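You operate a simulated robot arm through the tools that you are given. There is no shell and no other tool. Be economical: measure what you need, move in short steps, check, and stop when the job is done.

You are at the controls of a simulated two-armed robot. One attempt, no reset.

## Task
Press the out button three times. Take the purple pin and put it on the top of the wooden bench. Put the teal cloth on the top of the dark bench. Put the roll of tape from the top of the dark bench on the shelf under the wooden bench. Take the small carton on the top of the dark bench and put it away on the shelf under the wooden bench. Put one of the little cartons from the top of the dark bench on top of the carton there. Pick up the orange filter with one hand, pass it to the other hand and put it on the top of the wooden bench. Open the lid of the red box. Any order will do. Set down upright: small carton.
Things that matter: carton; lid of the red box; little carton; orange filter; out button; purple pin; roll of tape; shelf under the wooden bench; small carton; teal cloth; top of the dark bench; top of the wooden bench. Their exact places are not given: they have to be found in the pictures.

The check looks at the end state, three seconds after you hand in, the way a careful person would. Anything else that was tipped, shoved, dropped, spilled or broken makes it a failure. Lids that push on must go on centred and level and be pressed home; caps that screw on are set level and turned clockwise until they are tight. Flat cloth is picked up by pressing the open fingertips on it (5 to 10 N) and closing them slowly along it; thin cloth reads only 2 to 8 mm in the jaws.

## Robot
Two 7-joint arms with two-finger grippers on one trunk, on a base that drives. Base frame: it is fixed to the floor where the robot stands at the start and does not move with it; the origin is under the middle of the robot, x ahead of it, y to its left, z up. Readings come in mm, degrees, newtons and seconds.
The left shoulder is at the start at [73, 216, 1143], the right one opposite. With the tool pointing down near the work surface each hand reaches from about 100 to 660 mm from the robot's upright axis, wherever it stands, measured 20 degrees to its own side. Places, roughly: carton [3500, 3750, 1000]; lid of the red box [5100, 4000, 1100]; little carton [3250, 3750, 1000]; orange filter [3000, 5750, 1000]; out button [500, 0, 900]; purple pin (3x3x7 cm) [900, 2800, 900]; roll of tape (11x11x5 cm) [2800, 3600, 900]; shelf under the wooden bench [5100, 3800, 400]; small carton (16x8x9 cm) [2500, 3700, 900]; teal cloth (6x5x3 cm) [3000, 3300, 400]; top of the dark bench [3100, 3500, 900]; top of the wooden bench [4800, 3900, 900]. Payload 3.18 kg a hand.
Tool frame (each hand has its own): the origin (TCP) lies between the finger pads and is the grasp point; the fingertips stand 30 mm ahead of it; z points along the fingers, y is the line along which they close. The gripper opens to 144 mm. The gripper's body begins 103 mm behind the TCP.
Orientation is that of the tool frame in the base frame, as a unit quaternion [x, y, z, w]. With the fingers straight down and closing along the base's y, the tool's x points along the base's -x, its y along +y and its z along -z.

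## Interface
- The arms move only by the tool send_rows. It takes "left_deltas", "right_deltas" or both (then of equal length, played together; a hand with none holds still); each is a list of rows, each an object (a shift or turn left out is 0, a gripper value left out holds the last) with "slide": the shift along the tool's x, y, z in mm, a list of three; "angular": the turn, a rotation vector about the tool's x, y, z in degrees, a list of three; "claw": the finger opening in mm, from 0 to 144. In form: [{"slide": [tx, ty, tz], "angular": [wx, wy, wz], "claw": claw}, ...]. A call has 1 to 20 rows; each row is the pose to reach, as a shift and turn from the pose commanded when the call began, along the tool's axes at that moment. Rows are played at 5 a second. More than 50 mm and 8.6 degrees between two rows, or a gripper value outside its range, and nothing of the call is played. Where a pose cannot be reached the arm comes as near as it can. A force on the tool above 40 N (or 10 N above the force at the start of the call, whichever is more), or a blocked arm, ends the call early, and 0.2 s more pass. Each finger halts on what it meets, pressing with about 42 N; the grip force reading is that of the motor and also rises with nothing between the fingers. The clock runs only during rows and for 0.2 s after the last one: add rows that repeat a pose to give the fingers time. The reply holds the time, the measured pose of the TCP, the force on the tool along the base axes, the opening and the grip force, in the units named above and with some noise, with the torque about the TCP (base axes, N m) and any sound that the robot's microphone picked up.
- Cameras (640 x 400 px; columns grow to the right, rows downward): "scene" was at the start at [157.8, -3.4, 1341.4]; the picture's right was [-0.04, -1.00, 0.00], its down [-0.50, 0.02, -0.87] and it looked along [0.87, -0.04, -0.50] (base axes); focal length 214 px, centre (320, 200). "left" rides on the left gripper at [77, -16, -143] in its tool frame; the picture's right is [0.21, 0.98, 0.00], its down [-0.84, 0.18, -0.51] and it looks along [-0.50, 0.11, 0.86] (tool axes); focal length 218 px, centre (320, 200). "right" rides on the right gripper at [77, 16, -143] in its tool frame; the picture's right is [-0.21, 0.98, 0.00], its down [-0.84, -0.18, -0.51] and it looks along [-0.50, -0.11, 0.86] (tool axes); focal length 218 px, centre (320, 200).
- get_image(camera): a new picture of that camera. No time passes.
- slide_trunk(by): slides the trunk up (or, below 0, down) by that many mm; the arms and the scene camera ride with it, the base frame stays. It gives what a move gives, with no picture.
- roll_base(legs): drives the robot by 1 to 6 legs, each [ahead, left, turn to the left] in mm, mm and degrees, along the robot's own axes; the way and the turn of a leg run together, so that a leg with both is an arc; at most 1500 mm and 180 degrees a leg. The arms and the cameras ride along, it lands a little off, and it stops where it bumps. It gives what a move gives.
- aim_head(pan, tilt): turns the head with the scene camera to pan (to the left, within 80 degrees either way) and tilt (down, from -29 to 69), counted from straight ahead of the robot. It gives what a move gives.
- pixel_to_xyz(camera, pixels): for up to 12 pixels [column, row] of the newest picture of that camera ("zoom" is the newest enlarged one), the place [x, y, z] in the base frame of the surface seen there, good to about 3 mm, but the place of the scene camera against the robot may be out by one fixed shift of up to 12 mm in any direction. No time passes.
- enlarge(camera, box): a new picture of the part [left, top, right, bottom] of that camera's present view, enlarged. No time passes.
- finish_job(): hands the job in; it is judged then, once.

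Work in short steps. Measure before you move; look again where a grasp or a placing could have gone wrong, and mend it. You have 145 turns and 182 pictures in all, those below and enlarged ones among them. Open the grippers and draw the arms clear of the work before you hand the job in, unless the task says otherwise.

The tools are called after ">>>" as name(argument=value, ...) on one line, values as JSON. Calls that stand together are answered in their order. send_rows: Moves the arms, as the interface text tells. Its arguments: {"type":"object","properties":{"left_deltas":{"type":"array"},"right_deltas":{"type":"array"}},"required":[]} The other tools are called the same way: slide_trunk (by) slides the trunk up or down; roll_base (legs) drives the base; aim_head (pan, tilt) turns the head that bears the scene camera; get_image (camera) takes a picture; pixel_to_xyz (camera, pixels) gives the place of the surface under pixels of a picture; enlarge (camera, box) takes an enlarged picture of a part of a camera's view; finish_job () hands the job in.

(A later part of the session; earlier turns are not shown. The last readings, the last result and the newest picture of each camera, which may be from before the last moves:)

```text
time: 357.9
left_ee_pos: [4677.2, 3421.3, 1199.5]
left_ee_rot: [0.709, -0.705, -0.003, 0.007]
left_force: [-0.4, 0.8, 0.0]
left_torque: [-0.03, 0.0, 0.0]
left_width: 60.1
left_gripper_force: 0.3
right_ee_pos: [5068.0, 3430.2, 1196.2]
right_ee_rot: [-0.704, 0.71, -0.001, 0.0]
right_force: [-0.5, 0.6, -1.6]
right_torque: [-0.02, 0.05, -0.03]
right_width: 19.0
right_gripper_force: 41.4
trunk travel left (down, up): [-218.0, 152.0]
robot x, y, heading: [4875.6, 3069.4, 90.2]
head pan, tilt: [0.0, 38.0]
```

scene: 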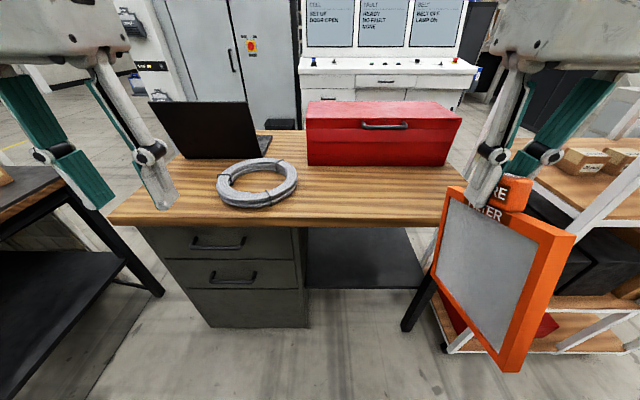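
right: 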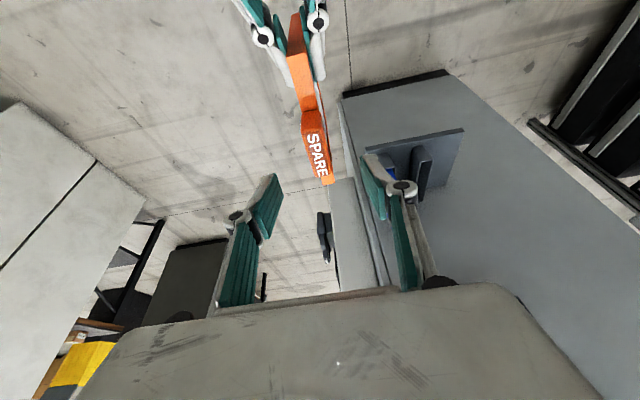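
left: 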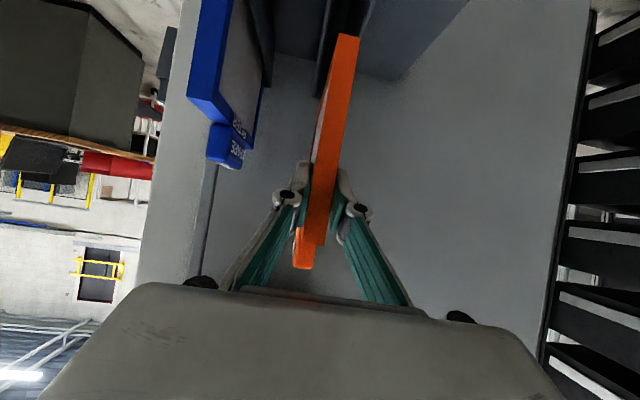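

The rack on the right makes tilting the plate flat risky, so I will stand the filter upright on its broad, flat lower edge near (5200,3690): pitch 20° to level it, move over the bench, lower to just above.

>>> send_rows(right_deltas=[{"slide": [-35, -18, 0], "angular": [0, -4, 0]}, {"slide": [-72, -36, 0], "angular": [0, -8, 0]}, {"slide": [-110, -55, 0], "angular": [0, -12, 0]}, {"slide": [-148, -75, 5], "angular": [0, -16, 0]}, {"slide": [-186, -95, 15], "angular": [0, -20, 0]}, {"slide": [-224, -114, 30], "angular": [0, -20, 0]}, {"slide": [-260, -132, 50], "angular": [0, -20, 0]}, {"slide": [-260, -132, 80], "angular": [0, -20, 0]}, {"slide": [-260, -132, 105], "angular": [0, -20, 0]}, {"slide": [-260, -132, 105], "angular": [0, -20, 0]}])

>>> get_image(camera="scene")

>>> enlarge(camera="scene", box=[340, 100, 560, 260])

```text
time: 360.1
left_ee_pos: [4676.1, 3420.5, 1200.4]
left_ee_rot: [0.709, -0.705, -0.005, 0.007]
left_force: [0.0, -1.1, 0.3]
left_torque: [0.02, 0.0, -0.01]
left_width: 60.1
left_gripper_force: 0.0
right_ee_pos: [5202.4, 3687.6, 1091.6]
right_ee_rot: [-0.694, 0.699, 0.122, 0.123]
right_force: [-0.1, 0.6, -1.1]
right_torque: [-0.04, -0.05, 0.01]
right_width: 19.1
right_gripper_force: 42.2
trunk travel left (down, up): [-218.0, 152.0]
robot x, y, heading: [4878.7, 3072.5, 90.4]
head pan, tilt: [0.0, 38.0]
```

```text
69 pictures are left
```

scene: 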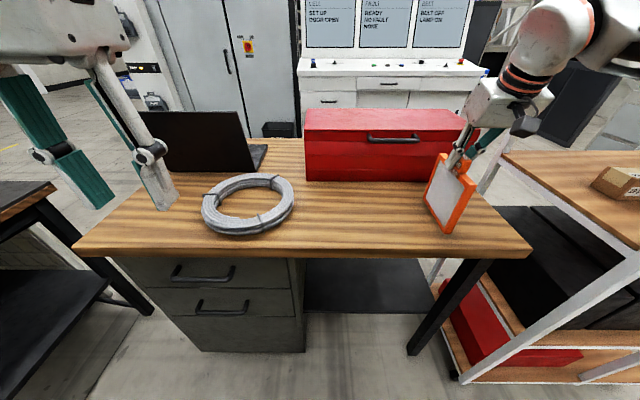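

```text
2.50 times, centred on (450, 180) of scene
```

zoom: 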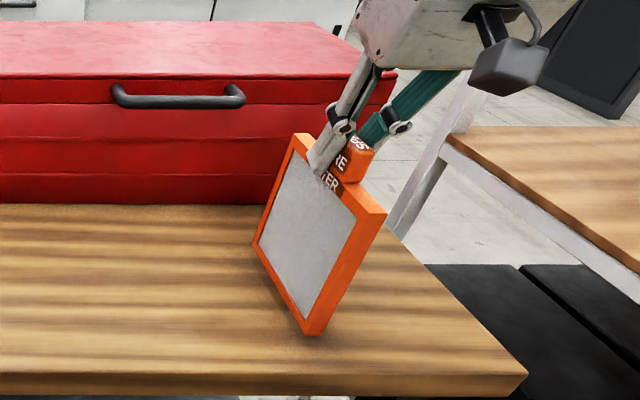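

The plate hangs level about 20 mm above the wood. I lower in small steps until the edge bears.

>>> send_rows(right_deltas=[{"slide": [3.4, 0, 9.4]}, {"slide": [5.5, 0, 15]}, {"slide": [6.5, 0, 17.9]}, {"slide": [7.2, 0, 19.7]}, {"slide": [7.9, 0, 21.6]}, {"slide": [8.2, 0, 22.6]}, {"slide": [8.2, 0, 22.6]}])

>>> enlarge(camera="scene", box=[380, 120, 520, 250])

```text
time: 361.6
left_ee_pos: [4676.7, 3419.4, 1199.9]
left_ee_rot: [0.709, -0.706, -0.004, 0.007]
left_force: [0.1, -0.2, 0.3]
left_torque: [0.03, -0.01, -0.02]
left_width: 59.8
left_gripper_force: 0.2
right_ee_pos: [5201.4, 3689.8, 1075.1]
right_ee_rot: [-0.693, 0.698, 0.13, 0.128]
right_force: [-1.4, -5.9, 18.2]
right_torque: [-0.9, 0.28, 0.04]
right_width: 19.2
right_gripper_force: 41.8
trunk travel left (down, up): [-218.0, 152.0]
robot x, y, heading: [4879.4, 3069.7, 90.2]
head pan, tilt: [0.0, 38.0]
stopped in row 7 (right hand): the force on the tool passed its limit at 40 N (the readings are from after the stop); the commanded pose is now the measured one
```

```text
3.08 times, centred on (450, 185) of scene
```

zoom: 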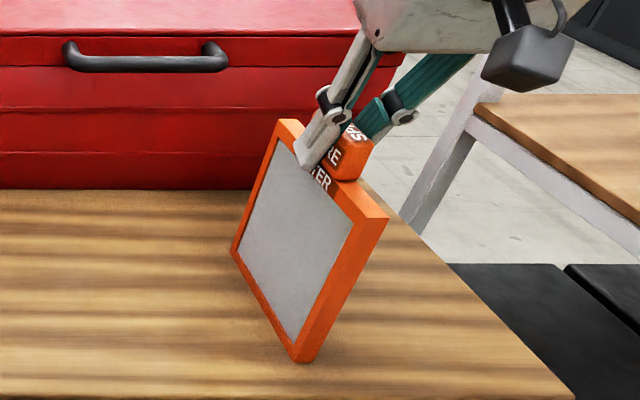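

The edge bears evenly. I ease off 1 mm, open slowly, and draw the hand back along its own axis.

>>> send_rows(right_deltas=[{"slide": [-0.4, 0, -1]}, {"slide": [-0.4, 0, -1], "claw": 22}, {"slide": [-0.4, 0, -1], "claw": 28}, {"slide": [-0.4, 0, -1], "claw": 40}, {"slide": [-0.4, 0, -1], "claw": 60}, {"slide": [0, 0, -20]}, {"slide": [0, 0, -60]}, {"slide": [0, 0, -100]}, {"slide": [0, 0, -140]}])

>>> get_image(camera="scene")

```text
time: 363.6
left_ee_pos: [4677.5, 3419.8, 1200.8]
left_ee_rot: [0.709, -0.706, -0.005, 0.007]
left_force: [-0.1, 0.6, -0.3]
left_torque: [0.04, -0.01, -0.01]
left_width: 60.2
left_gripper_force: 0.1
right_ee_pos: [5199.9, 3638.0, 1203.3]
right_ee_rot: [-0.692, 0.699, 0.126, 0.128]
right_force: [-0.4, -0.1, -0.1]
right_torque: [0.02, 0.0, -0.03]
right_width: 60.2
right_gripper_force: 0.1
trunk travel left (down, up): [-218.0, 152.0]
robot x, y, heading: [4879.6, 3072.2, 90.3]
head pan, tilt: [0.0, 38.0]
```

```text
66 pictures are left
```

scene: 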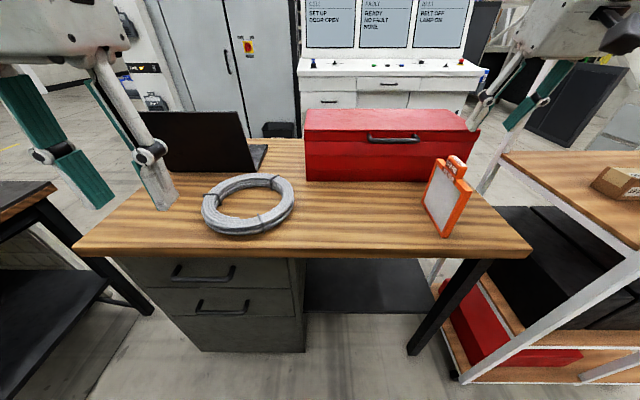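

The filter stands. For the lid I drive 130 mm closer, then bring the right hand, closed and pitched 60°, in front of the handle bar to hook it from below.

>>> roll_base(legs=[[130, 0, 0]])

>>> send_rows(right_deltas=[{"slide": [0, 30, 0], "claw": 0}, {"slide": [0, 65, 0]}, {"slide": [0, 105, 0]}, {"slide": [0, 140, 0], "angular": [0, -8, 0]}, {"slide": [-5, 150, 2], "angular": [0, -16, 0]}, {"slide": [-10, 150, 5], "angular": [0, -24, 0]}, {"slide": [-10, 150, 15], "angular": [0, -32, 0]}, {"slide": [0, 150, 40], "angular": [0, -40, 0]}, {"slide": [10, 150, 65], "angular": [0, -40, 0]}, {"slide": [10, 150, 65], "angular": [0, -40, 0]}])

>>> get_image(camera="right")

>>> get_image(camera="scene")

```text
time: 364.9
left_ee_pos: [4677.5, 3550.2, 1200.2]
left_ee_rot: [0.709, -0.705, -0.003, 0.008]
left_force: [-0.2, 0.3, 1.2]
left_torque: [-0.04, 0.03, -0.02]
left_width: 60.3
left_gripper_force: 0.1
right_ee_pos: [5200.1, 3767.5, 1201.7]
right_ee_rot: [-0.693, 0.698, 0.126, 0.127]
right_force: [-0.1, 0.3, -0.8]
right_torque: [0.02, 0.0, -0.03]
right_width: 59.8
right_gripper_force: 0.1
trunk travel left (down, up): [-218.0, 152.0]
robot x, y, heading: [4880.6, 3197.0, 90.2]
head pan, tilt: [0.0, 38.0]
```

```text
time: 367.1
left_ee_pos: [4676.8, 3549.5, 1201.2]
left_ee_rot: [0.708, -0.706, -0.004, 0.007]
left_force: [-0.3, -0.3, -0.5]
left_torque: [0.05, 0.02, 0.01]
left_width: 59.8
left_gripper_force: 0.1
right_ee_pos: [5050.6, 3782.3, 1138.6]
right_ee_rot: [-0.608, 0.613, 0.356, 0.358]
right_force: [-1.0, -0.1, -0.2]
right_torque: [-0.01, -0.03, -0.01]
right_width: 0.0
right_gripper_force: 31.0
trunk travel left (down, up): [-218.0, 152.0]
robot x, y, heading: [4876.5, 3196.3, 90.1]
head pan, tilt: [0.0, 38.0]
```

```text
65 pictures are left
```

right: 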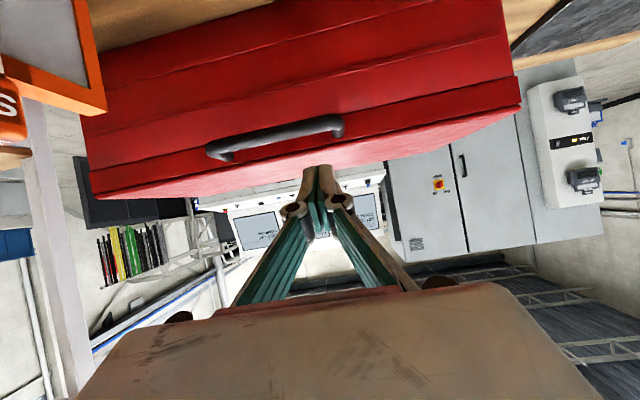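

```text
64 pictures are left
```

scene: 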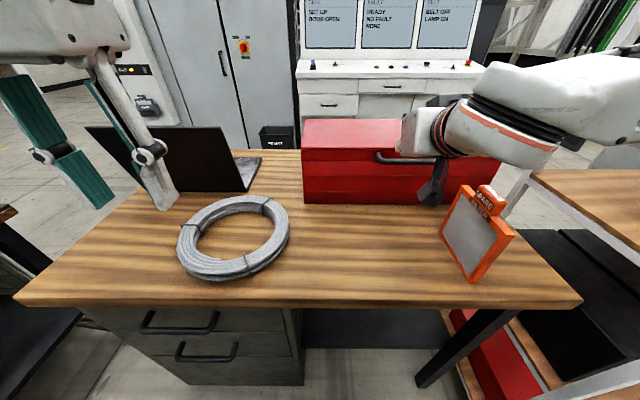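

Hand is set; I measure the bar with the right wrist camera.

>>> pixel_to_xyz(camera="right", pixels=[[275, 140], [330, 124], [212, 152], [275, 134], [275, 146], [300, 150], [275, 100]])

```text
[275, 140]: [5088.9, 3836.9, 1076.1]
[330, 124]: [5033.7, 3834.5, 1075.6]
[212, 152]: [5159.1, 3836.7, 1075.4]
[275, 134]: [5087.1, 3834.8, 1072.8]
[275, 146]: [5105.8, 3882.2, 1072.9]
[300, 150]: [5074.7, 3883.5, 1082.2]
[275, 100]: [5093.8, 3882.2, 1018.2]
```

Bar at y≈3836, z≈1075, clear of the face by ~40 mm. I lower in front, push the tip under the bar, and raise 40 mm to take contact.

>>> send_rows(right_deltas=[{"slide": [40, -9, 20]}, {"slide": [80, -9, 45]}, {"slide": [109, -9, 66.6]}, {"slide": [91, -9, 90]}, {"slide": [73.6, -9, 112]}, {"slide": [56, -9, 102]}, {"slide": [44, -9, 95]}, {"slide": [35, -9, 90]}, {"slide": [35, -9, 90]}])

>>> enlarge(camera="scene", box=[290, 90, 520, 250])

```text
time: 369.1
left_ee_pos: [4676.6, 3547.8, 1201.5]
left_ee_rot: [0.709, -0.705, -0.004, 0.008]
left_force: [0.0, -0.5, 0.8]
left_torque: [-0.01, -0.01, -0.02]
left_width: 60.1
left_gripper_force: 0.0
right_ee_pos: [5058.9, 3843.5, 1064.0]
right_ee_rot: [-0.608, 0.612, 0.356, 0.358]
right_force: [-1.0, -1.0, -2.5]
right_torque: [0.02, -0.02, 0.0]
right_width: 6.1
right_gripper_force: 30.8
trunk travel left (down, up): [-218.0, 152.0]
robot x, y, heading: [4878.3, 3198.1, 89.9]
head pan, tilt: [0.0, 38.0]
```

```text
2.50 times, centred on (405, 170) of scene
```

zoom: 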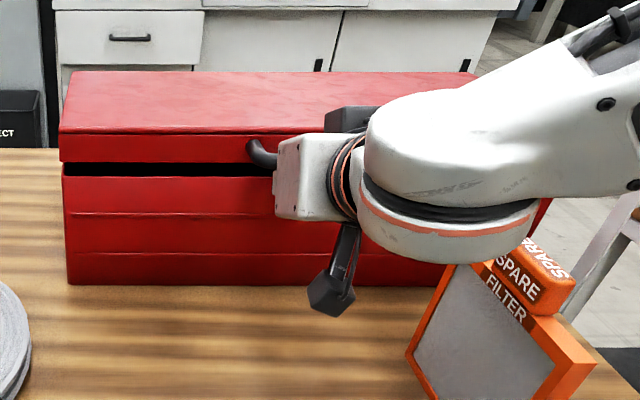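

The lid is lifting on the hook. I follow the arc about the hinge to roughly 58°.

>>> send_rows(right_deltas=[{"slide": [-16, 0, -6]}, {"slide": [-31.8, 0, -11.5]}, {"slide": [-50.5, 0, -15.8]}, {"slide": [-69.5, 0, -19.6]}, {"slide": [-88.6, 0, -21.3]}, {"slide": [-108, 0, -22.5]}, {"slide": [-127.2, 0, -21.5]}, {"slide": [-146.6, 0, -20]}, {"slide": [-165.4, 0, -16.4]}, {"slide": [-184.3, 0, -12.2]}, {"slide": [-202.4, 0, -6]}, {"slide": [-220.6, 0, 0.9]}, {"slide": [-237.6, 0, 9.5]}, {"slide": [-254.7, 0, 18.8]}, {"slide": [-254.7, 0, 18.8]}])

>>> get_image(camera="scene")

```text
time: 372.3
left_ee_pos: [4676.4, 3548.8, 1201.0]
left_ee_rot: [0.709, -0.705, -0.005, 0.007]
left_force: [-0.2, 0.5, -0.2]
left_torque: [0.03, 0.01, 0.03]
left_width: 60.0
left_gripper_force: 0.1
right_ee_pos: [5060.2, 3984.0, 1276.9]
right_ee_rot: [-0.608, 0.612, 0.357, 0.359]
right_force: [1.3, -1.4, 2.9]
right_torque: [0.03, -0.05, 0.0]
right_width: 6.1
right_gripper_force: 30.7
trunk travel left (down, up): [-218.0, 152.0]
robot x, y, heading: [4879.7, 3200.6, 90.3]
head pan, tilt: [0.0, 38.0]
```

```text
62 pictures are left
```

scene: 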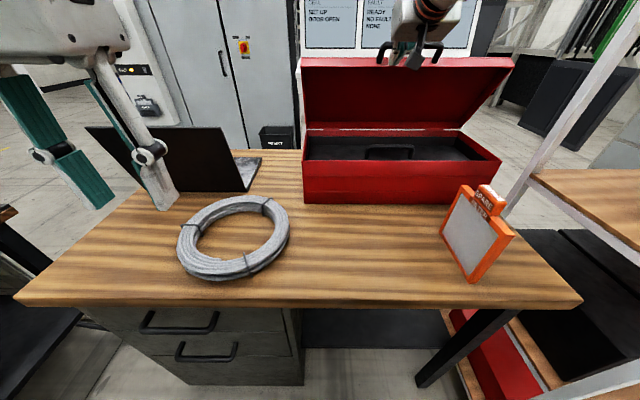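

Lid at about 58°. I continue the arc to past vertical.

>>> send_rows(right_deltas=[{"slide": [-15.7, 0, 11.3]}, {"slide": [-31.3, 0, 22.6]}, {"slide": [-45.3, 0, 36]}, {"slide": [-59.2, 0, 49.2]}, {"slide": [-71.2, 0, 64.4]}, {"slide": [-83.1, 0, 79.6]}, {"slide": [-93.2, 0, 96.3]}, {"slide": [-102.6, 0, 112.8]}, {"slide": [-109, 0, 127]}, {"slide": [-114, 0, 139.7]}, {"slide": [-114, 0, 139.7]}])

>>> get_image(camera="scene")

```text
time: 374.7
left_ee_pos: [4676.0, 3549.9, 1200.2]
left_ee_rot: [0.708, -0.706, -0.004, 0.008]
left_force: [0.4, 0.3, -0.3]
left_torque: [-0.01, -0.02, 0.01]
left_width: 60.0
left_gripper_force: 0.1
right_ee_pos: [5062.4, 4123.8, 1303.7]
right_ee_rot: [-0.608, 0.612, 0.357, 0.358]
right_force: [0.2, 0.1, -0.3]
right_torque: [0.0, 0.0, 0.0]
right_width: 0.0
right_gripper_force: 30.6
right hand out of reach, approached as far as the arm can: row 8, 9, 10, 11
trunk travel left (down, up): [-218.0, 152.0]
robot x, y, heading: [4877.4, 3199.3, 90.0]
head pan, tilt: [0.0, 38.0]
```

```text
61 pictures are left
```

scene: 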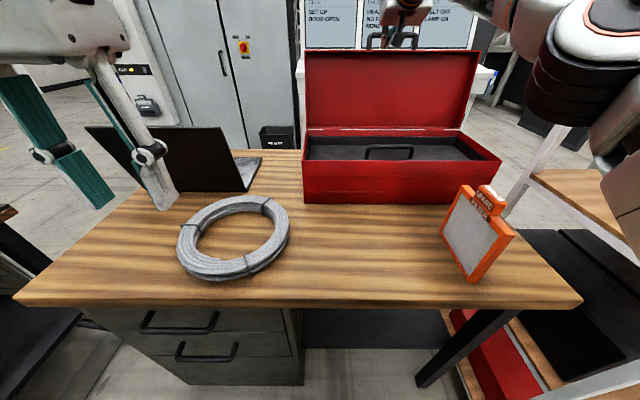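

The lid looks about upright with no load on the hand. I measure its angle before withdrawing.

>>> pixel_to_xyz(camera="scene", pixels=[[340, 60], [340, 75], [340, 100], [340, 120], [440, 65], [440, 115]])

>>> enlarge(camera="scene", box=[290, 0, 510, 160])

```text
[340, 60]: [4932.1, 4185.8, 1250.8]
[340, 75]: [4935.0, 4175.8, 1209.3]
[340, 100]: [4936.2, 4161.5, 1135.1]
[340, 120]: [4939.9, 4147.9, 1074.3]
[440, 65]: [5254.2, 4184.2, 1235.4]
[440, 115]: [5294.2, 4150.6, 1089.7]
```

```text
2.50 times, centred on (400, 80) of scene
```

zoom: 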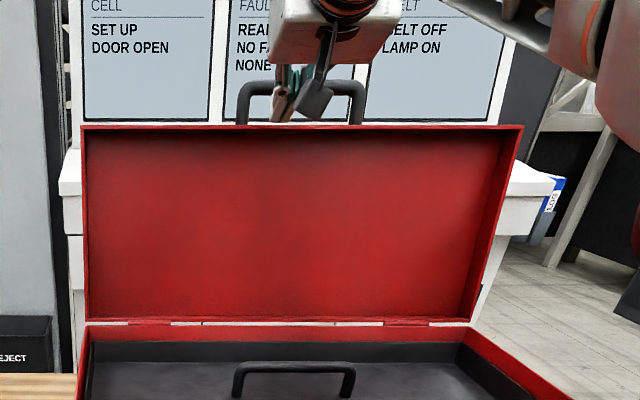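

The lid leans back about 12° past vertical and rests open. I withdraw the hand along its axis and fold it back.

>>> send_rows(right_deltas=[{"slide": [0, 0, -40]}, {"slide": [0, 0, -80]}, {"slide": [0, 0, -120]}, {"slide": [33, 0, -152]}, {"slide": [67, 0, -185], "angular": [0, 4, 0]}, {"slide": [101, 0, -218], "angular": [0, 10, 0]}, {"slide": [135, 0, -251], "angular": [0, 17, 0]}, {"slide": [170, 0, -284], "angular": [0, 24, 0]}, {"slide": [205, 0, -317], "angular": [0, 31, 0]}, {"slide": [240, 0, -350], "angular": [0, 38, 0]}, {"slide": [275, 0, -383], "angular": [0, 45, 0]}, {"slide": [310, 0, -416], "angular": [0, 52, 0]}, {"slide": [340, 0, -445], "angular": [0, 60, 0]}, {"slide": [340, 0, -445], "angular": [0, 60, 0]}])

>>> get_image(camera="scene")

```text
time: 377.7
left_ee_pos: [4675.8, 3548.7, 1201.0]
left_ee_rot: [0.71, -0.704, -0.003, 0.008]
left_force: [-0.1, 0.4, -0.1]
left_torque: [-0.02, 0.02, 0.0]
left_width: 60.1
left_gripper_force: 0.1
right_ee_pos: [5059.5, 3564.3, 1223.4]
right_ee_rot: [-0.704, 0.71, 0.005, 0.004]
right_force: [-0.6, -0.3, 0.0]
right_torque: [0.0, 0.03, -0.01]
right_width: 0.0
right_gripper_force: 30.7
trunk travel left (down, up): [-218.0, 152.0]
robot x, y, heading: [4881.4, 3197.6, 90.1]
head pan, tilt: [0.0, 38.0]
```

```text
59 pictures are left
```

scene: 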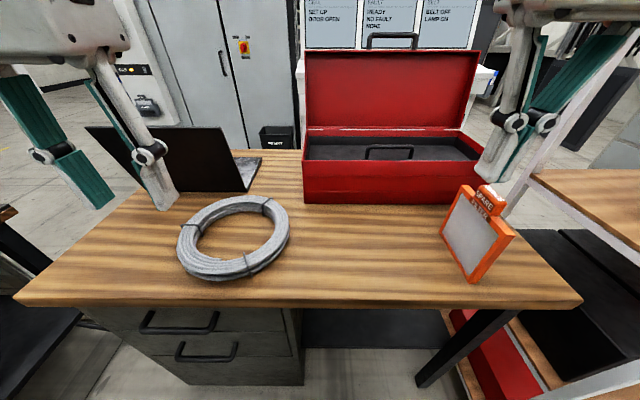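

Lid open and at rest. I back off and slide left to face the dark bench.

>>> roll_base(legs=[[-450, 0, 0], [0, 900, 0], [0, 800, 0]])

>>> aim_head(pan=0, tilt=35)

>>> get_image(camera="scene")

```text
time: 395.5
left_ee_pos: [2955.4, 3111.1, 1200.1]
left_ee_rot: [-0.706, 0.708, 0.004, -0.008]
left_force: [-0.5, -0.2, 0.5]
left_torque: [-0.01, 0.0, -0.02]
left_width: 59.8
left_gripper_force: 0.1
right_ee_pos: [3339.5, 3127.1, 1222.7]
right_ee_rot: [-0.702, 0.712, 0.004, 0.005]
right_force: [-0.2, 0.2, -0.4]
right_torque: [0.02, 0.01, 0.05]
right_width: 0.3
right_gripper_force: 30.5
trunk travel left (down, up): [-218.0, 152.0]
robot x, y, heading: [3156.5, 2760.8, 89.7]
head pan, tilt: [0.0, 38.0]
```

```text
time: 396.1
left_ee_pos: [2954.7, 3113.3, 1200.1]
left_ee_rot: [-0.707, 0.707, 0.004, -0.008]
left_force: [0.9, -0.7, -0.1]
left_torque: [0.01, 0.0, 0.03]
left_width: 59.8
left_gripper_force: 0.1
right_ee_pos: [3339.6, 3124.8, 1221.8]
right_ee_rot: [-0.702, 0.712, 0.004, 0.003]
right_force: [0.2, 0.5, 0.3]
right_torque: [0.0, 0.0, 0.0]
right_width: 0.0
right_gripper_force: 30.3
trunk travel left (down, up): [-218.0, 152.0]
robot x, y, heading: [3152.8, 2754.9, 89.7]
head pan, tilt: [0.0, 35.0]
```

```text
58 pictures are left
```

scene: 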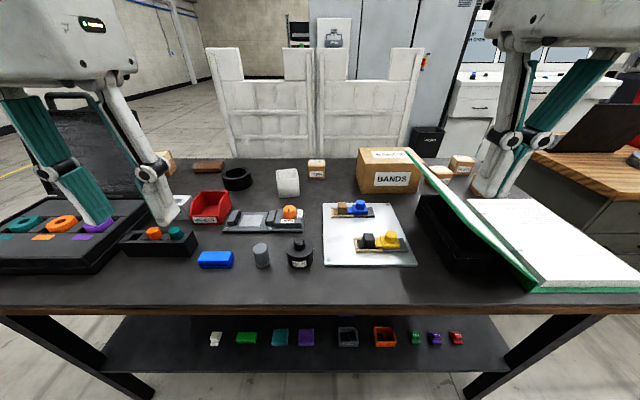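

I see the "BANDS" carton (388,170), little cartons (316,168), (438,173), (462,163), the black roll (237,178), and on the lower shelf a teal folded cloth (280,337). I enlarge and measure.

>>> pixel_to_xyz(camera="scene", pixels=[[237, 172], [237, 188], [316, 163], [316, 175], [440, 175], [462, 160], [375, 155], [390, 185], [280, 334], [280, 345], [300, 305], [165, 160]])

>>> enlarge(camera="scene", box=[140, 130, 340, 270])

>>> enlarge(camera="scene", box=[200, 300, 360, 390])

```text
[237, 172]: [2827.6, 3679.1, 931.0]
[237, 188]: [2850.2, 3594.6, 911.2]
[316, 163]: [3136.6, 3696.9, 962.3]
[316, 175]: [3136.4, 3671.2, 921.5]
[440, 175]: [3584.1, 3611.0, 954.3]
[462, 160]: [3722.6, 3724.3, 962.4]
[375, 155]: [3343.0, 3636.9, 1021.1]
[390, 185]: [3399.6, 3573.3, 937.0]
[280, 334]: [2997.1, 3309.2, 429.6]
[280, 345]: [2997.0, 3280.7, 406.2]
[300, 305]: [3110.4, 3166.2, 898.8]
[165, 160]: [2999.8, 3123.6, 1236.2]
```

```text
2.86 times, centred on (240, 200) of scene
```

zoom: 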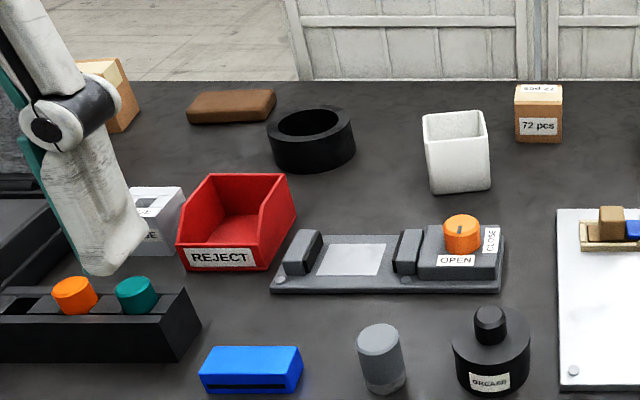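

```text
4.00 times, centred on (280, 345) of scene
```

zoom: 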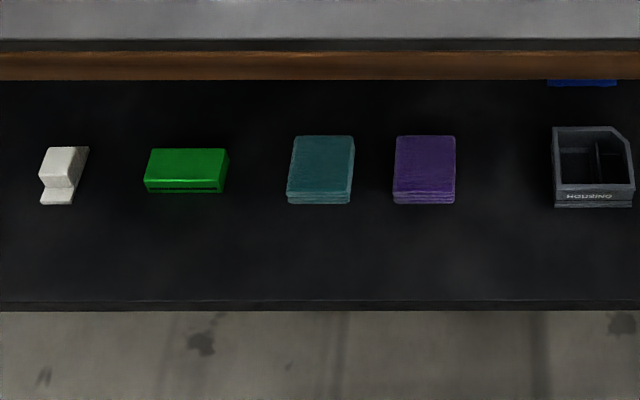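

Cloth: about (2990,3300), z 400–430 on the lower shelf. I back off 80 mm, lower the trunk, and lower the left hand in front of the bench, pitching it to 50°.

>>> roll_base(legs=[[-80, 0, 0.3]])

>>> slide_trunk(by=-110)

>>> slide_trunk(by=-105)

>>> send_rows(left_deltas=[{"slide": [0, -5, 45], "claw": 90}, {"slide": [0, -10, 90]}, {"slide": [0, -15, 135]}, {"slide": [0, -20, 180]}, {"slide": [0, -25, 225]}, {"slide": [0, -30, 270]}, {"slide": [0, -32, 315]}, {"slide": [0, -32, 355], "angular": [0, -8, 0]}, {"slide": [0, -32, 395], "angular": [0, -16, 0]}, {"slide": [0, -32, 430], "angular": [0, -24, 0]}, {"slide": [-10, -32, 460], "angular": [0, -32, 0]}, {"slide": [-25, -32, 485], "angular": [0, -40, 0]}, {"slide": [-45, -32, 505], "angular": [0, -48, 0]}, {"slide": [-60, -32, 512], "angular": [0, -50, 0]}, {"slide": [-60, -32, 512], "angular": [0, -50, 0]}])

>>> get_image(camera="left")

```text
time: 397.2
left_ee_pos: [2953.4, 3030.9, 1200.6]
left_ee_rot: [0.707, -0.707, -0.004, 0.007]
left_force: [0.4, 0.0, 1.0]
left_torque: [0.05, 0.01, 0.03]
left_width: 60.2
left_gripper_force: 0.2
right_ee_pos: [3337.5, 3046.4, 1222.6]
right_ee_rot: [-0.704, 0.71, 0.004, 0.004]
right_force: [-0.2, -0.5, 1.0]
right_torque: [0.07, 0.01, 0.01]
right_width: 0.5
right_gripper_force: 30.7
trunk travel left (down, up): [-218.0, 152.0]
robot x, y, heading: [3152.2, 2678.6, 90.1]
head pan, tilt: [0.0, 35.0]
```

```text
time: 398.6
left_ee_pos: [2952.8, 3029.9, 1091.9]
left_ee_rot: [0.708, -0.706, -0.005, 0.007]
left_force: [0.1, 0.0, 0.4]
left_torque: [0.08, 0.01, 0.0]
left_width: 60.0
left_gripper_force: 0.1
right_ee_pos: [3337.2, 3045.7, 1112.9]
right_ee_rot: [-0.704, 0.71, 0.006, 0.006]
right_force: [-0.2, -0.7, -0.5]
right_torque: [0.06, -0.01, 0.01]
right_width: 0.2
right_gripper_force: 30.7
trunk travel left (down, up): [-108.0, 262.0]
robot x, y, heading: [3157.5, 2679.3, 90.2]
head pan, tilt: [0.0, 35.0]
```

```text
time: 400.0
left_ee_pos: [2953.2, 3029.5, 985.6]
left_ee_rot: [0.708, -0.706, -0.004, 0.006]
left_force: [-0.6, -1.2, -0.4]
left_torque: [0.01, -0.01, -0.02]
left_width: 59.8
left_gripper_force: 0.1
right_ee_pos: [3336.7, 3045.9, 1008.9]
right_ee_rot: [-0.703, 0.711, 0.006, 0.005]
right_force: [0.2, -0.5, 0.7]
right_torque: [0.02, -0.01, 0.02]
right_width: 0.0
right_gripper_force: 30.4
trunk travel left (down, up): [-3.0, 367.0]
robot x, y, heading: [3156.4, 2678.1, 90.0]
head pan, tilt: [0.0, 35.0]
```

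```text
time: 401.1
left_ee_pos: [2997.5, 3067.6, 819.7]
left_ee_rot: [0.712, -0.703, -0.001, 0.008]
left_force: [-0.4, 3.0, 1.1]
left_torque: [-0.57, -0.11, 0.01]
left_width: 90.1
left_gripper_force: 0.0
left hand out of reach, approached as far as the arm can: row 3, 4, 5
right_ee_pos: [3337.8, 3045.4, 1007.6]
right_ee_rot: [-0.703, 0.711, 0.005, 0.004]
right_force: [-0.7, -0.1, 0.0]
right_torque: [0.02, -0.02, 0.01]
right_width: 0.1
right_gripper_force: 31.2
trunk travel left (down, up): [-3.0, 367.0]
robot x, y, heading: [3157.8, 2681.6, 89.9]
head pan, tilt: [0.0, 35.0]
stopped in row 5 (left hand): the force on the tool passed its limit at 98 N (the readings are from after the stop); the commanded pose is now the measured one
```

```text
55 pictures are left
```

left: 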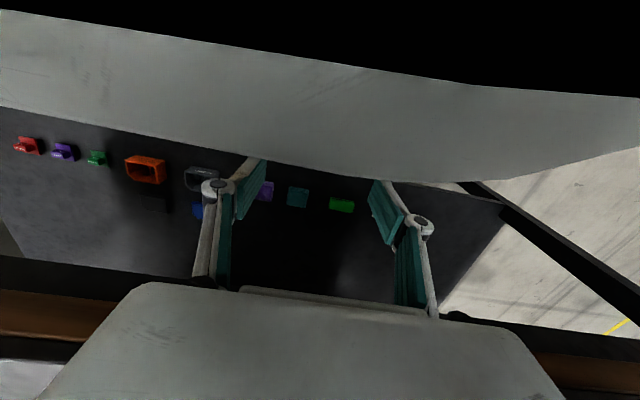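

The arm cramped in its near zone. I back the base 110 mm so the hand works further out, then descend again.

>>> roll_base(legs=[[-110, 0, 0]])

>>> send_rows(left_deltas=[{"slide": [-40, 0, 0]}, {"slide": [-80, 0, 0]}, {"slide": [-105, 0, 20]}, {"slide": [-105, 2, 60]}, {"slide": [-105, 5, 100]}, {"slide": [-105, 8, 140]}, {"slide": [-105, 10, 180], "angular": [0, -6, 0]}, {"slide": [-105, 10, 220], "angular": [0, -13, 0]}, {"slide": [-105, 10, 255], "angular": [0, -20, 0]}, {"slide": [-105, 10, 290], "angular": [0, -28, 0]}, {"slide": [-105, 10, 320], "angular": [0, -36, 0]}, {"slide": [-110, 10, 340], "angular": [0, -44, 0]}, {"slide": [-120, 10, 350], "angular": [0, -50, 0]}, {"slide": [-120, 10, 350], "angular": [0, -50, 0]}])

>>> get_image(camera="left")

```text
time: 402.3
left_ee_pos: [2999.8, 2959.7, 819.1]
left_ee_rot: [0.709, -0.705, -0.001, 0.009]
left_force: [-2.5, 4.8, 8.1]
left_torque: [-1.13, -0.26, -0.09]
left_width: 89.8
left_gripper_force: 0.1
right_ee_pos: [3338.2, 2938.1, 1007.3]
right_ee_rot: [-0.702, 0.712, 0.005, 0.004]
right_force: [0.1, -0.5, 0.6]
right_torque: [0.06, 0.03, 0.01]
right_width: 0.1
right_gripper_force: 30.9
trunk travel left (down, up): [-3.0, 367.0]
robot x, y, heading: [3158.3, 2571.2, 90.0]
head pan, tilt: [0.0, 35.0]
```

```text
time: 405.0
left_ee_pos: [2999.4, 3148.3, 561.8]
left_ee_rot: [0.76, -0.534, -0.272, -0.25]
left_force: [-0.1, -0.2, 0.5]
left_torque: [-0.01, -0.01, 0.0]
left_width: 89.6
left_gripper_force: 0.0
left hand out of reach, approached as far as the arm can: row 8, 9, 10, 11, 12, 13
right_ee_pos: [3337.7, 2938.9, 1007.0]
right_ee_rot: [-0.703, 0.711, 0.004, 0.003]
right_force: [-0.5, -0.4, -0.1]
right_torque: [0.01, 0.04, -0.02]
right_width: 0.0
right_gripper_force: 30.4
trunk travel left (down, up): [-3.0, 367.0]
robot x, y, heading: [3155.4, 2578.5, 89.8]
head pan, tilt: [0.0, 35.0]
stopped in row 13 (left hand): the arm was blocked; the commanded pose is now the measured one
```

```text
54 pictures are left
```

left: 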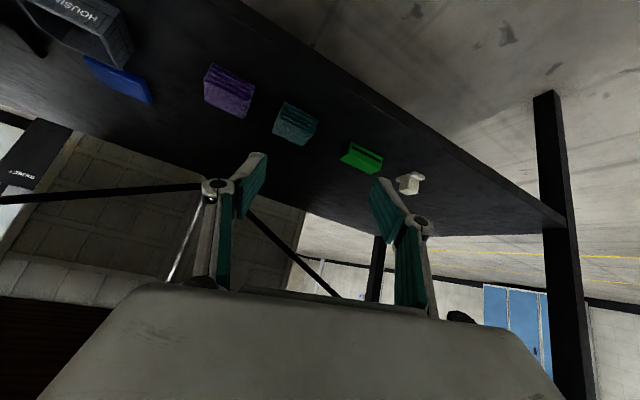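

The hand is under the bench edge at 43° pitch with some yaw, usable. I measure the teal cloth (295,123) with this camera.

>>> pixel_to_xyz(camera="left", pixels=[[287, 112], [308, 122], [290, 130], [298, 135], [278, 122], [312, 130], [260, 140], [235, 90], [365, 158]])

>>> enlarge(camera="left", box=[180, 50, 440, 220])

```text
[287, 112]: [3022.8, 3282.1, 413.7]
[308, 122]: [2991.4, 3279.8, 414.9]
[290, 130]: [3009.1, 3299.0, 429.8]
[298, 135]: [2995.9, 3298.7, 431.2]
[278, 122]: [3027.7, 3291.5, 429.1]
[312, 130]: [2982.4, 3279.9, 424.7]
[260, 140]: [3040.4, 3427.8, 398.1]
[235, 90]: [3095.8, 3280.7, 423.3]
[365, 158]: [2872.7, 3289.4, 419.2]
```

```text
2.35 times, centred on (310, 135) of left
```

zoom: 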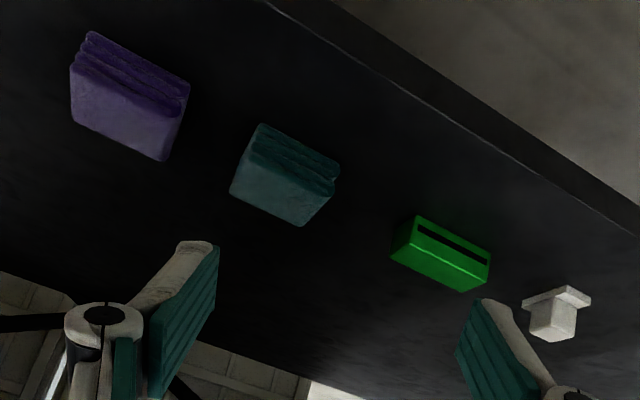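

Cloth centre ≈(3005,3308), top 430. I straighten the yaw and move to 80 mm short of it along the approach line, opening 76 mm.

>>> send_rows(left_deltas=[{"slide": [-7, -10, 40], "angular": [4, 0.5, 4.3], "claw": 76}, {"slide": [-14, -20, 80], "angular": [8, 1, 8.6]}, {"slide": [-20.3, -30.6, 119], "angular": [12, 1.6, 12.9]}, {"slide": [-20.3, -30.6, 119], "angular": [12, 1.6, 12.9]}])

>>> get_image(camera="left")

```text
time: 406.0
left_ee_pos: [3065.4, 3268.9, 545.6]
left_ee_rot: [0.664, -0.657, -0.232, -0.271]
left_force: [-0.1, -0.4, -0.2]
left_torque: [-0.01, 0.02, 0.01]
left_width: 76.3
left_gripper_force: 0.1
left hand out of reach, approached as far as the arm can: row 1, 2, 3, 4
right_ee_pos: [3347.9, 2923.0, 1013.1]
right_ee_rot: [-0.702, 0.712, 0.013, 0.008]
right_force: [0.1, 0.6, -0.4]
right_torque: [0.02, -0.01, -0.04]
right_width: 0.1
right_gripper_force: 30.6
trunk travel left (down, up): [-3.0, 367.0]
robot x, y, heading: [3157.9, 2571.5, 89.7]
head pan, tilt: [0.0, 35.0]
```

```text
52 pictures are left
```

left: 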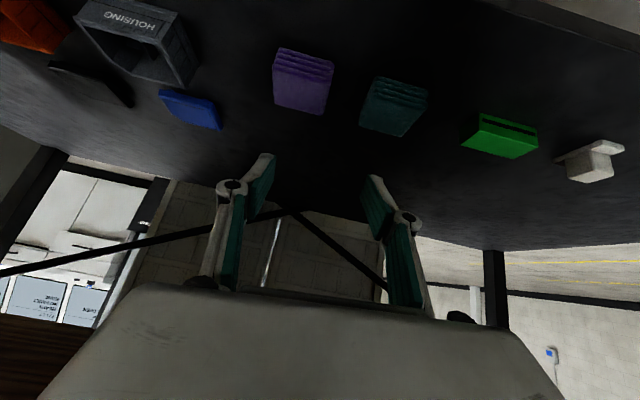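

Yaw is good now, but it stands 60 mm to the right and high. I shift back left first and then approach down toward the cloth.

>>> send_rows(left_deltas=[{"slide": [-1, 30, -1]}, {"slide": [-2, 60, -3]}, {"slide": [8, 62, 30]}, {"slide": [20, 64, 55]}, {"slide": [32, 65, 80]}, {"slide": [32, 65, 80]}])

>>> get_image(camera="left")

```text
time: 407.6
left_ee_pos: [3011.3, 3303.9, 499.2]
left_ee_rot: [0.676, -0.646, -0.237, -0.263]
left_force: [-1.2, -0.2, 0.3]
left_torque: [-0.03, -0.01, -0.05]
left_width: 76.0
left_gripper_force: 0.0
left hand out of reach, approached as far as the arm can: row 1, 2, 3, 4, 5, 6
right_ee_pos: [3339.5, 2892.2, 1016.6]
right_ee_rot: [0.708, -0.706, -0.017, -0.012]
right_force: [0.9, 0.0, 0.5]
right_torque: [0.05, 0.11, 0.01]
right_width: 0.0
right_gripper_force: 30.7
trunk travel left (down, up): [-3.0, 367.0]
robot x, y, heading: [3151.2, 2545.2, 90.8]
head pan, tilt: [0.0, 35.0]
stopped in row 6 (left hand): the arm was blocked; the commanded pose is now the measured one
```

```text
51 pictures are left
```

left: 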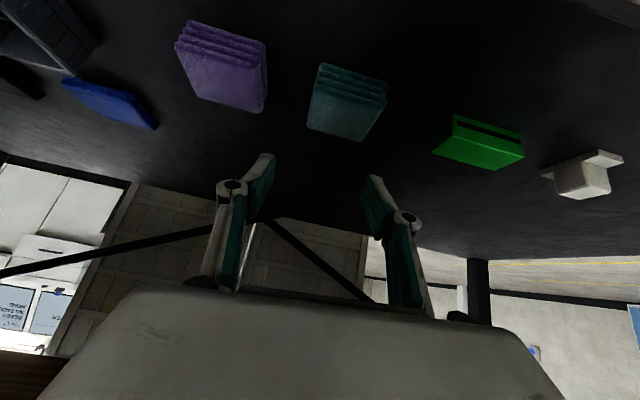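

The base was nudged: the forearm touches the bench edge at this pitch. I pull back and pitch further to about 65° so the wrist stays outside the edge.

>>> send_rows(left_deltas=[{"slide": [0, 0, -40]}, {"slide": [0, 0, -80], "angular": [0, -4, 0]}, {"slide": [30, 2, -80], "angular": [0, -10, 0]}, {"slide": [60, 4, -65], "angular": [0, -16, 0]}, {"slide": [96, 6, -47], "angular": [0, -22, 0]}, {"slide": [96, 6, -47], "angular": [0, -22, 0]}])

>>> aim_head(pan=30, tilt=55)

>>> get_image(camera="scene")

>>> get_image(camera="left")

```text
time: 408.8
left_ee_pos: [3034.3, 3286.0, 586.1]
left_ee_rot: [0.729, -0.486, -0.357, -0.324]
left_force: [0.4, -0.2, -0.5]
left_torque: [-0.01, -0.01, 0.04]
left_width: 75.8
left_gripper_force: 0.1
left hand out of reach, approached as far as the arm can: row 2, 3, 4, 5
right_ee_pos: [3335.4, 2919.5, 1007.8]
right_ee_rot: [-0.705, 0.709, 0.004, 0.005]
right_force: [0.1, -0.1, 0.1]
right_torque: [0.01, 0.0, 0.03]
right_width: 0.3
right_gripper_force: 30.5
trunk travel left (down, up): [-3.0, 367.0]
robot x, y, heading: [3155.1, 2553.9, 90.4]
head pan, tilt: [0.0, 35.0]
stopped in row 5 (left hand): the arm was blocked; the commanded pose is now the measured one
```

```text
time: 409.8
left_ee_pos: [3033.2, 3286.1, 585.5]
left_ee_rot: [0.729, -0.485, -0.357, -0.324]
left_force: [0.0, 0.2, -0.9]
left_torque: [0.01, -0.01, 0.03]
left_width: 76.2
left_gripper_force: 0.0
right_ee_pos: [3335.1, 2919.6, 1007.7]
right_ee_rot: [-0.705, 0.709, 0.005, 0.004]
right_force: [-0.2, 1.1, -0.2]
right_torque: [0.0, -0.02, 0.0]
right_width: 0.0
right_gripper_force: 30.7
trunk travel left (down, up): [-3.0, 367.0]
robot x, y, heading: [3153.8, 2552.7, 90.3]
head pan, tilt: [30.0, 55.0]
```

```text
50 pictures are left
```

scene: 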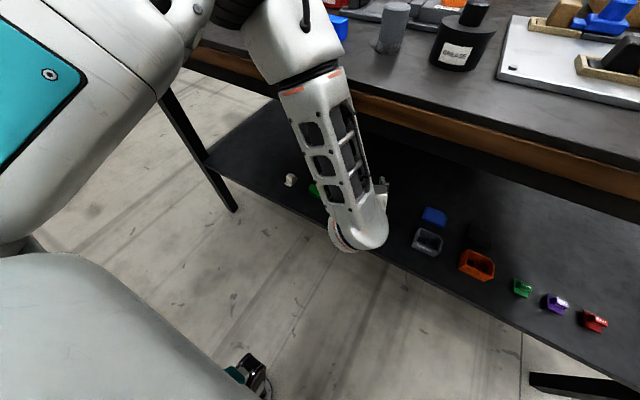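

```text
49 pictures are left
```

left: 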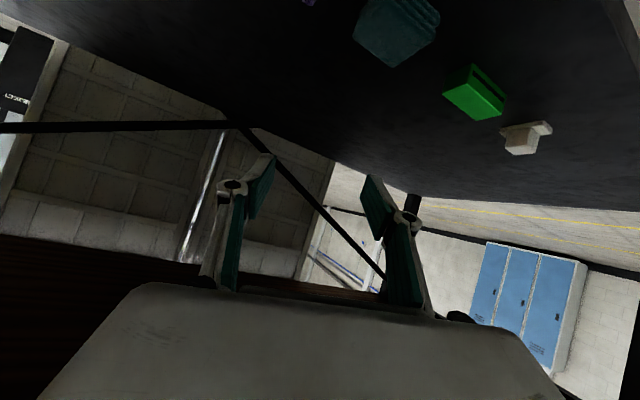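

The elbow was over the bench edge because I stand too close. I back the base 110 mm so the arm reaches in straighter, then level the hand at 60° pitch in front of the cloth.

>>> roll_base(legs=[[-110, 0, -0.3]])

>>> send_rows(left_deltas=[{"slide": [14, 5, 28], "angular": [3, 0, 4]}, {"slide": [28, 10, 56], "angular": [6, -0.5, 8]}, {"slide": [42, 15, 86], "angular": [9, -1, 12]}, {"slide": [57.8, 20.5, 119.5], "angular": [12.4, -1.4, 16.1]}, {"slide": [57.8, 20.5, 119.5], "angular": [12.4, -1.4, 16.1]}])

>>> get_image(camera="left")

```text
time: 411.0
left_ee_pos: [3039.9, 3179.2, 584.8]
left_ee_rot: [0.729, -0.486, -0.356, -0.324]
left_force: [1.2, 0.1, 0.8]
left_torque: [-0.01, -0.02, -0.02]
left_width: 76.0
left_gripper_force: 0.1
right_ee_pos: [3338.5, 2811.6, 1007.2]
right_ee_rot: [-0.703, 0.711, 0.005, 0.004]
right_force: [1.1, -0.9, 1.0]
right_torque: [0.01, 0.01, -0.01]
right_width: 0.2
right_gripper_force: 30.9
trunk travel left (down, up): [-3.0, 367.0]
robot x, y, heading: [3154.4, 2441.2, 90.2]
head pan, tilt: [30.0, 55.0]
```

```text
time: 412.2
left_ee_pos: [3087.3, 3295.0, 526.8]
left_ee_rot: [0.634, -0.617, -0.345, -0.314]
left_force: [0.3, 0.6, 0.1]
left_torque: [-0.02, 0.01, -0.02]
left_width: 76.0
left_gripper_force: 0.2
left hand out of reach, approached as far as the arm can: row 1, 2, 3, 4, 5
right_ee_pos: [3338.8, 2810.8, 1008.1]
right_ee_rot: [-0.704, 0.71, 0.005, 0.004]
right_force: [-0.2, 0.1, 0.6]
right_torque: [-0.02, 0.0, -0.05]
right_width: 0.0
right_gripper_force: 30.5
trunk travel left (down, up): [-3.0, 367.0]
robot x, y, heading: [3154.3, 2443.1, 89.8]
head pan, tilt: [30.0, 55.0]
```

```text
48 pictures are left
```

left: 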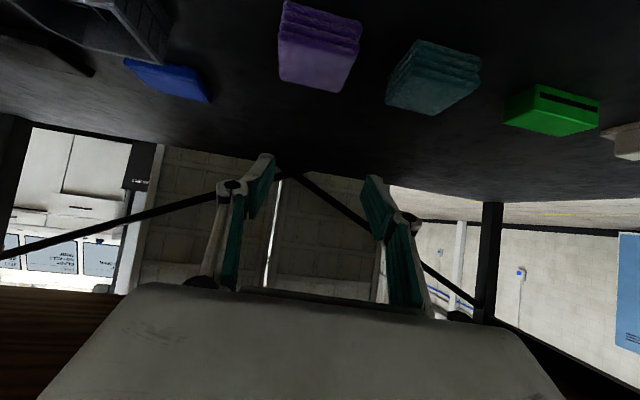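

At this low height 60° is beyond the wrist; 42° worked, and with the base further back the forearm should clear the edge. I go to 42° pitch, 70 mm short of the cloth.

>>> send_rows(left_deltas=[{"slide": [0, 30, -30], "angular": [0, 4, 0]}, {"slide": [10, 60, -40], "angular": [0, 8, 0]}, {"slide": [30, 82, -25], "angular": [0, 13, 0]}, {"slide": [54.8, 82.5, -6.8], "angular": [0, 13, 0]}, {"slide": [54.8, 82.5, -6.8], "angular": [0, 13, 0]}])

>>> get_image(camera="left")

```text
time: 413.4
left_ee_pos: [3002.5, 3258.1, 486.1]
left_ee_rot: [0.67, -0.647, -0.271, -0.244]
left_force: [-0.2, 0.2, -0.2]
left_torque: [0.01, -0.01, 0.01]
left_width: 75.9
left_gripper_force: 0.2
right_ee_pos: [3338.5, 2809.5, 1007.7]
right_ee_rot: [-0.703, 0.711, 0.005, 0.004]
right_force: [0.4, 0.3, -1.1]
right_torque: [0.0, -0.04, 0.01]
right_width: 0.0
right_gripper_force: 31.0
trunk travel left (down, up): [-3.0, 367.0]
robot x, y, heading: [3152.9, 2445.2, 89.8]
head pan, tilt: [30.0, 55.0]
```

```text
47 pictures are left
```

left: 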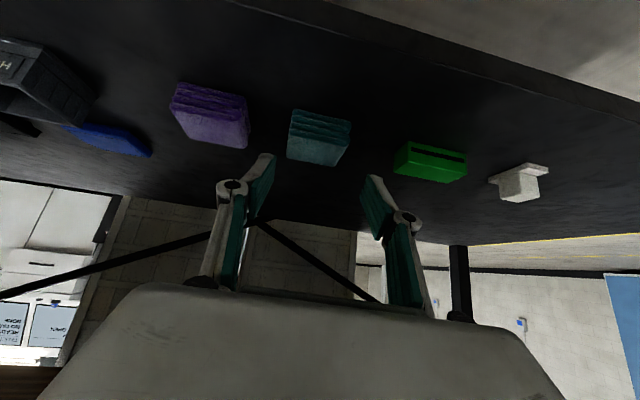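

Exactly in line. I advance 66 mm to straddle the cloth and close slowly.

>>> send_rows(left_deltas=[{"slide": [0, -3, 25]}, {"slide": [0, -5, 50]}, {"slide": [0, -5, 66]}, {"slide": [0, -5, 68], "claw": 60}, {"slide": [0, -5, 68], "claw": 48}, {"slide": [0, -5, 68], "claw": 36}, {"slide": [0, -5, 68], "claw": 24}, {"slide": [0, -5, 68], "claw": 10}, {"slide": [0, -5, 68], "claw": 10}])

>>> get_image(camera="left")

```text
time: 415.4
left_ee_pos: [3001.6, 3306.0, 436.4]
left_ee_rot: [0.67, -0.646, -0.272, -0.243]
left_force: [0.1, 1.0, 0.8]
left_torque: [0.01, -0.02, 0.0]
left_width: 56.7
left_gripper_force: 40.8
right_ee_pos: [3339.2, 2811.1, 1007.0]
right_ee_rot: [-0.703, 0.711, 0.005, 0.004]
right_force: [0.2, -0.4, -0.8]
right_torque: [0.01, 0.01, 0.0]
right_width: 0.0
right_gripper_force: 30.4
trunk travel left (down, up): [-3.0, 367.0]
robot x, y, heading: [3154.6, 2442.1, 89.9]
head pan, tilt: [30.0, 55.0]
```

```text
46 pictures are left
```

left: 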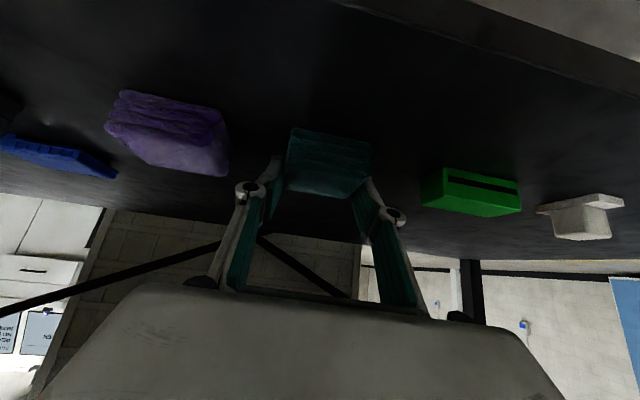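

Gripped (57 mm, 41 N). I lift 30 mm, back the base out, raise the trunk and then the hand, keeping this pitch.

>>> send_rows(left_deltas=[{"slide": [-7, 0, -7]}, {"slide": [-20, 0.7, -22]}, {"slide": [-20, 0.7, -22]}])

>>> roll_base(legs=[[-280, 0, 0], [0, 170, 0]])

>>> slide_trunk(by=215)

>>> send_rows(left_deltas=[{"slide": [-27, 1, -29]}, {"slide": [-54, 2, -58]}, {"slide": [-81, 3, -88]}, {"slide": [-108, 4, -117]}, {"slide": [-136, 5, -147]}, {"slide": [-163, 6, -176]}, {"slide": [-190, 7, -206]}, {"slide": [-213, 8, -231]}, {"slide": [-213, 8, -231]}])

>>> aim_head(pan=0, tilt=40)

>>> get_image(camera="scene")

```text
time: 416.2
left_ee_pos: [3003.4, 3304.7, 464.7]
left_ee_rot: [0.67, -0.647, -0.271, -0.243]
left_force: [0.4, -0.6, 0.5]
left_torque: [0.06, -0.01, 0.02]
left_width: 56.9
left_gripper_force: 42.0
right_ee_pos: [3338.2, 2811.3, 1008.1]
right_ee_rot: [-0.703, 0.711, 0.004, 0.003]
right_force: [-1.0, 0.9, -0.4]
right_torque: [-0.01, -0.01, 0.01]
right_width: 0.1
right_gripper_force: 30.6
trunk travel left (down, up): [-3.0, 367.0]
robot x, y, heading: [3155.7, 2443.1, 90.2]
head pan, tilt: [30.0, 55.0]
```

```text
time: 419.8
left_ee_pos: [2837.3, 3027.7, 465.2]
left_ee_rot: [0.669, -0.648, -0.271, -0.243]
left_force: [0.4, 0.0, 0.3]
left_torque: [0.02, 0.0, 0.0]
left_width: 56.9
left_gripper_force: 42.0
right_ee_pos: [3171.6, 2531.8, 1007.1]
right_ee_rot: [-0.703, 0.712, 0.004, 0.004]
right_force: [0.1, -0.4, -0.3]
right_torque: [0.01, -0.02, -0.01]
right_width: 0.1
right_gripper_force: 30.2
trunk travel left (down, up): [-3.0, 367.0]
robot x, y, heading: [2988.0, 2164.9, 90.2]
head pan, tilt: [30.0, 55.0]
```

```text
time: 422.1
left_ee_pos: [2837.2, 3025.5, 678.0]
left_ee_rot: [0.67, -0.648, -0.27, -0.242]
left_force: [-0.2, 0.2, -0.8]
left_torque: [0.02, 0.03, 0.03]
left_width: 57.0
left_gripper_force: 42.3
right_ee_pos: [3171.6, 2533.4, 1222.8]
right_ee_rot: [-0.703, 0.712, 0.003, 0.003]
right_force: [-0.1, 0.5, -1.1]
right_torque: [-0.01, -0.01, -0.03]
right_width: 0.0
right_gripper_force: 30.9
trunk travel left (down, up): [-218.0, 152.0]
robot x, y, heading: [2986.7, 2163.0, 89.9]
head pan, tilt: [30.0, 55.0]
```

```text
time: 424.1
left_ee_pos: [2836.8, 3027.5, 993.0]
left_ee_rot: [0.67, -0.648, -0.271, -0.243]
left_force: [-0.2, -0.3, -1.1]
left_torque: [-0.02, 0.02, -0.02]
left_width: 56.6
left_gripper_force: 42.0
right_ee_pos: [3172.1, 2533.4, 1222.3]
right_ee_rot: [-0.703, 0.711, 0.004, 0.004]
right_force: [0.0, -0.4, 0.1]
right_torque: [0.0, 0.04, -0.02]
right_width: 0.0
right_gripper_force: 30.6
trunk travel left (down, up): [-218.0, 152.0]
robot x, y, heading: [2989.3, 2165.6, 89.9]
head pan, tilt: [30.0, 55.0]
```

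```text
time: 425.1
left_ee_pos: [2836.4, 3026.0, 994.2]
left_ee_rot: [0.669, -0.648, -0.271, -0.243]
left_force: [0.4, 0.0, -0.2]
left_torque: [-0.06, -0.01, -0.04]
left_width: 56.8
left_gripper_force: 41.9
right_ee_pos: [3170.8, 2531.9, 1222.1]
right_ee_rot: [-0.703, 0.711, 0.005, 0.004]
right_force: [0.4, -0.6, -0.1]
right_torque: [0.02, 0.0, 0.01]
right_width: 0.2
right_gripper_force: 30.4
trunk travel left (down, up): [-218.0, 152.0]
robot x, y, heading: [2987.8, 2165.8, 90.0]
head pan, tilt: [0.0, 40.0]
```

```text
45 pictures are left
```

scene: 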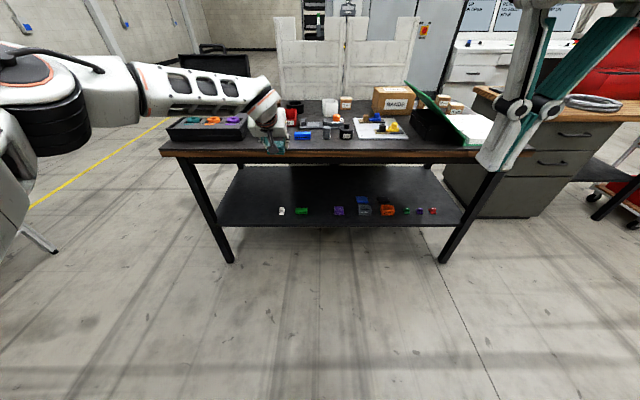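

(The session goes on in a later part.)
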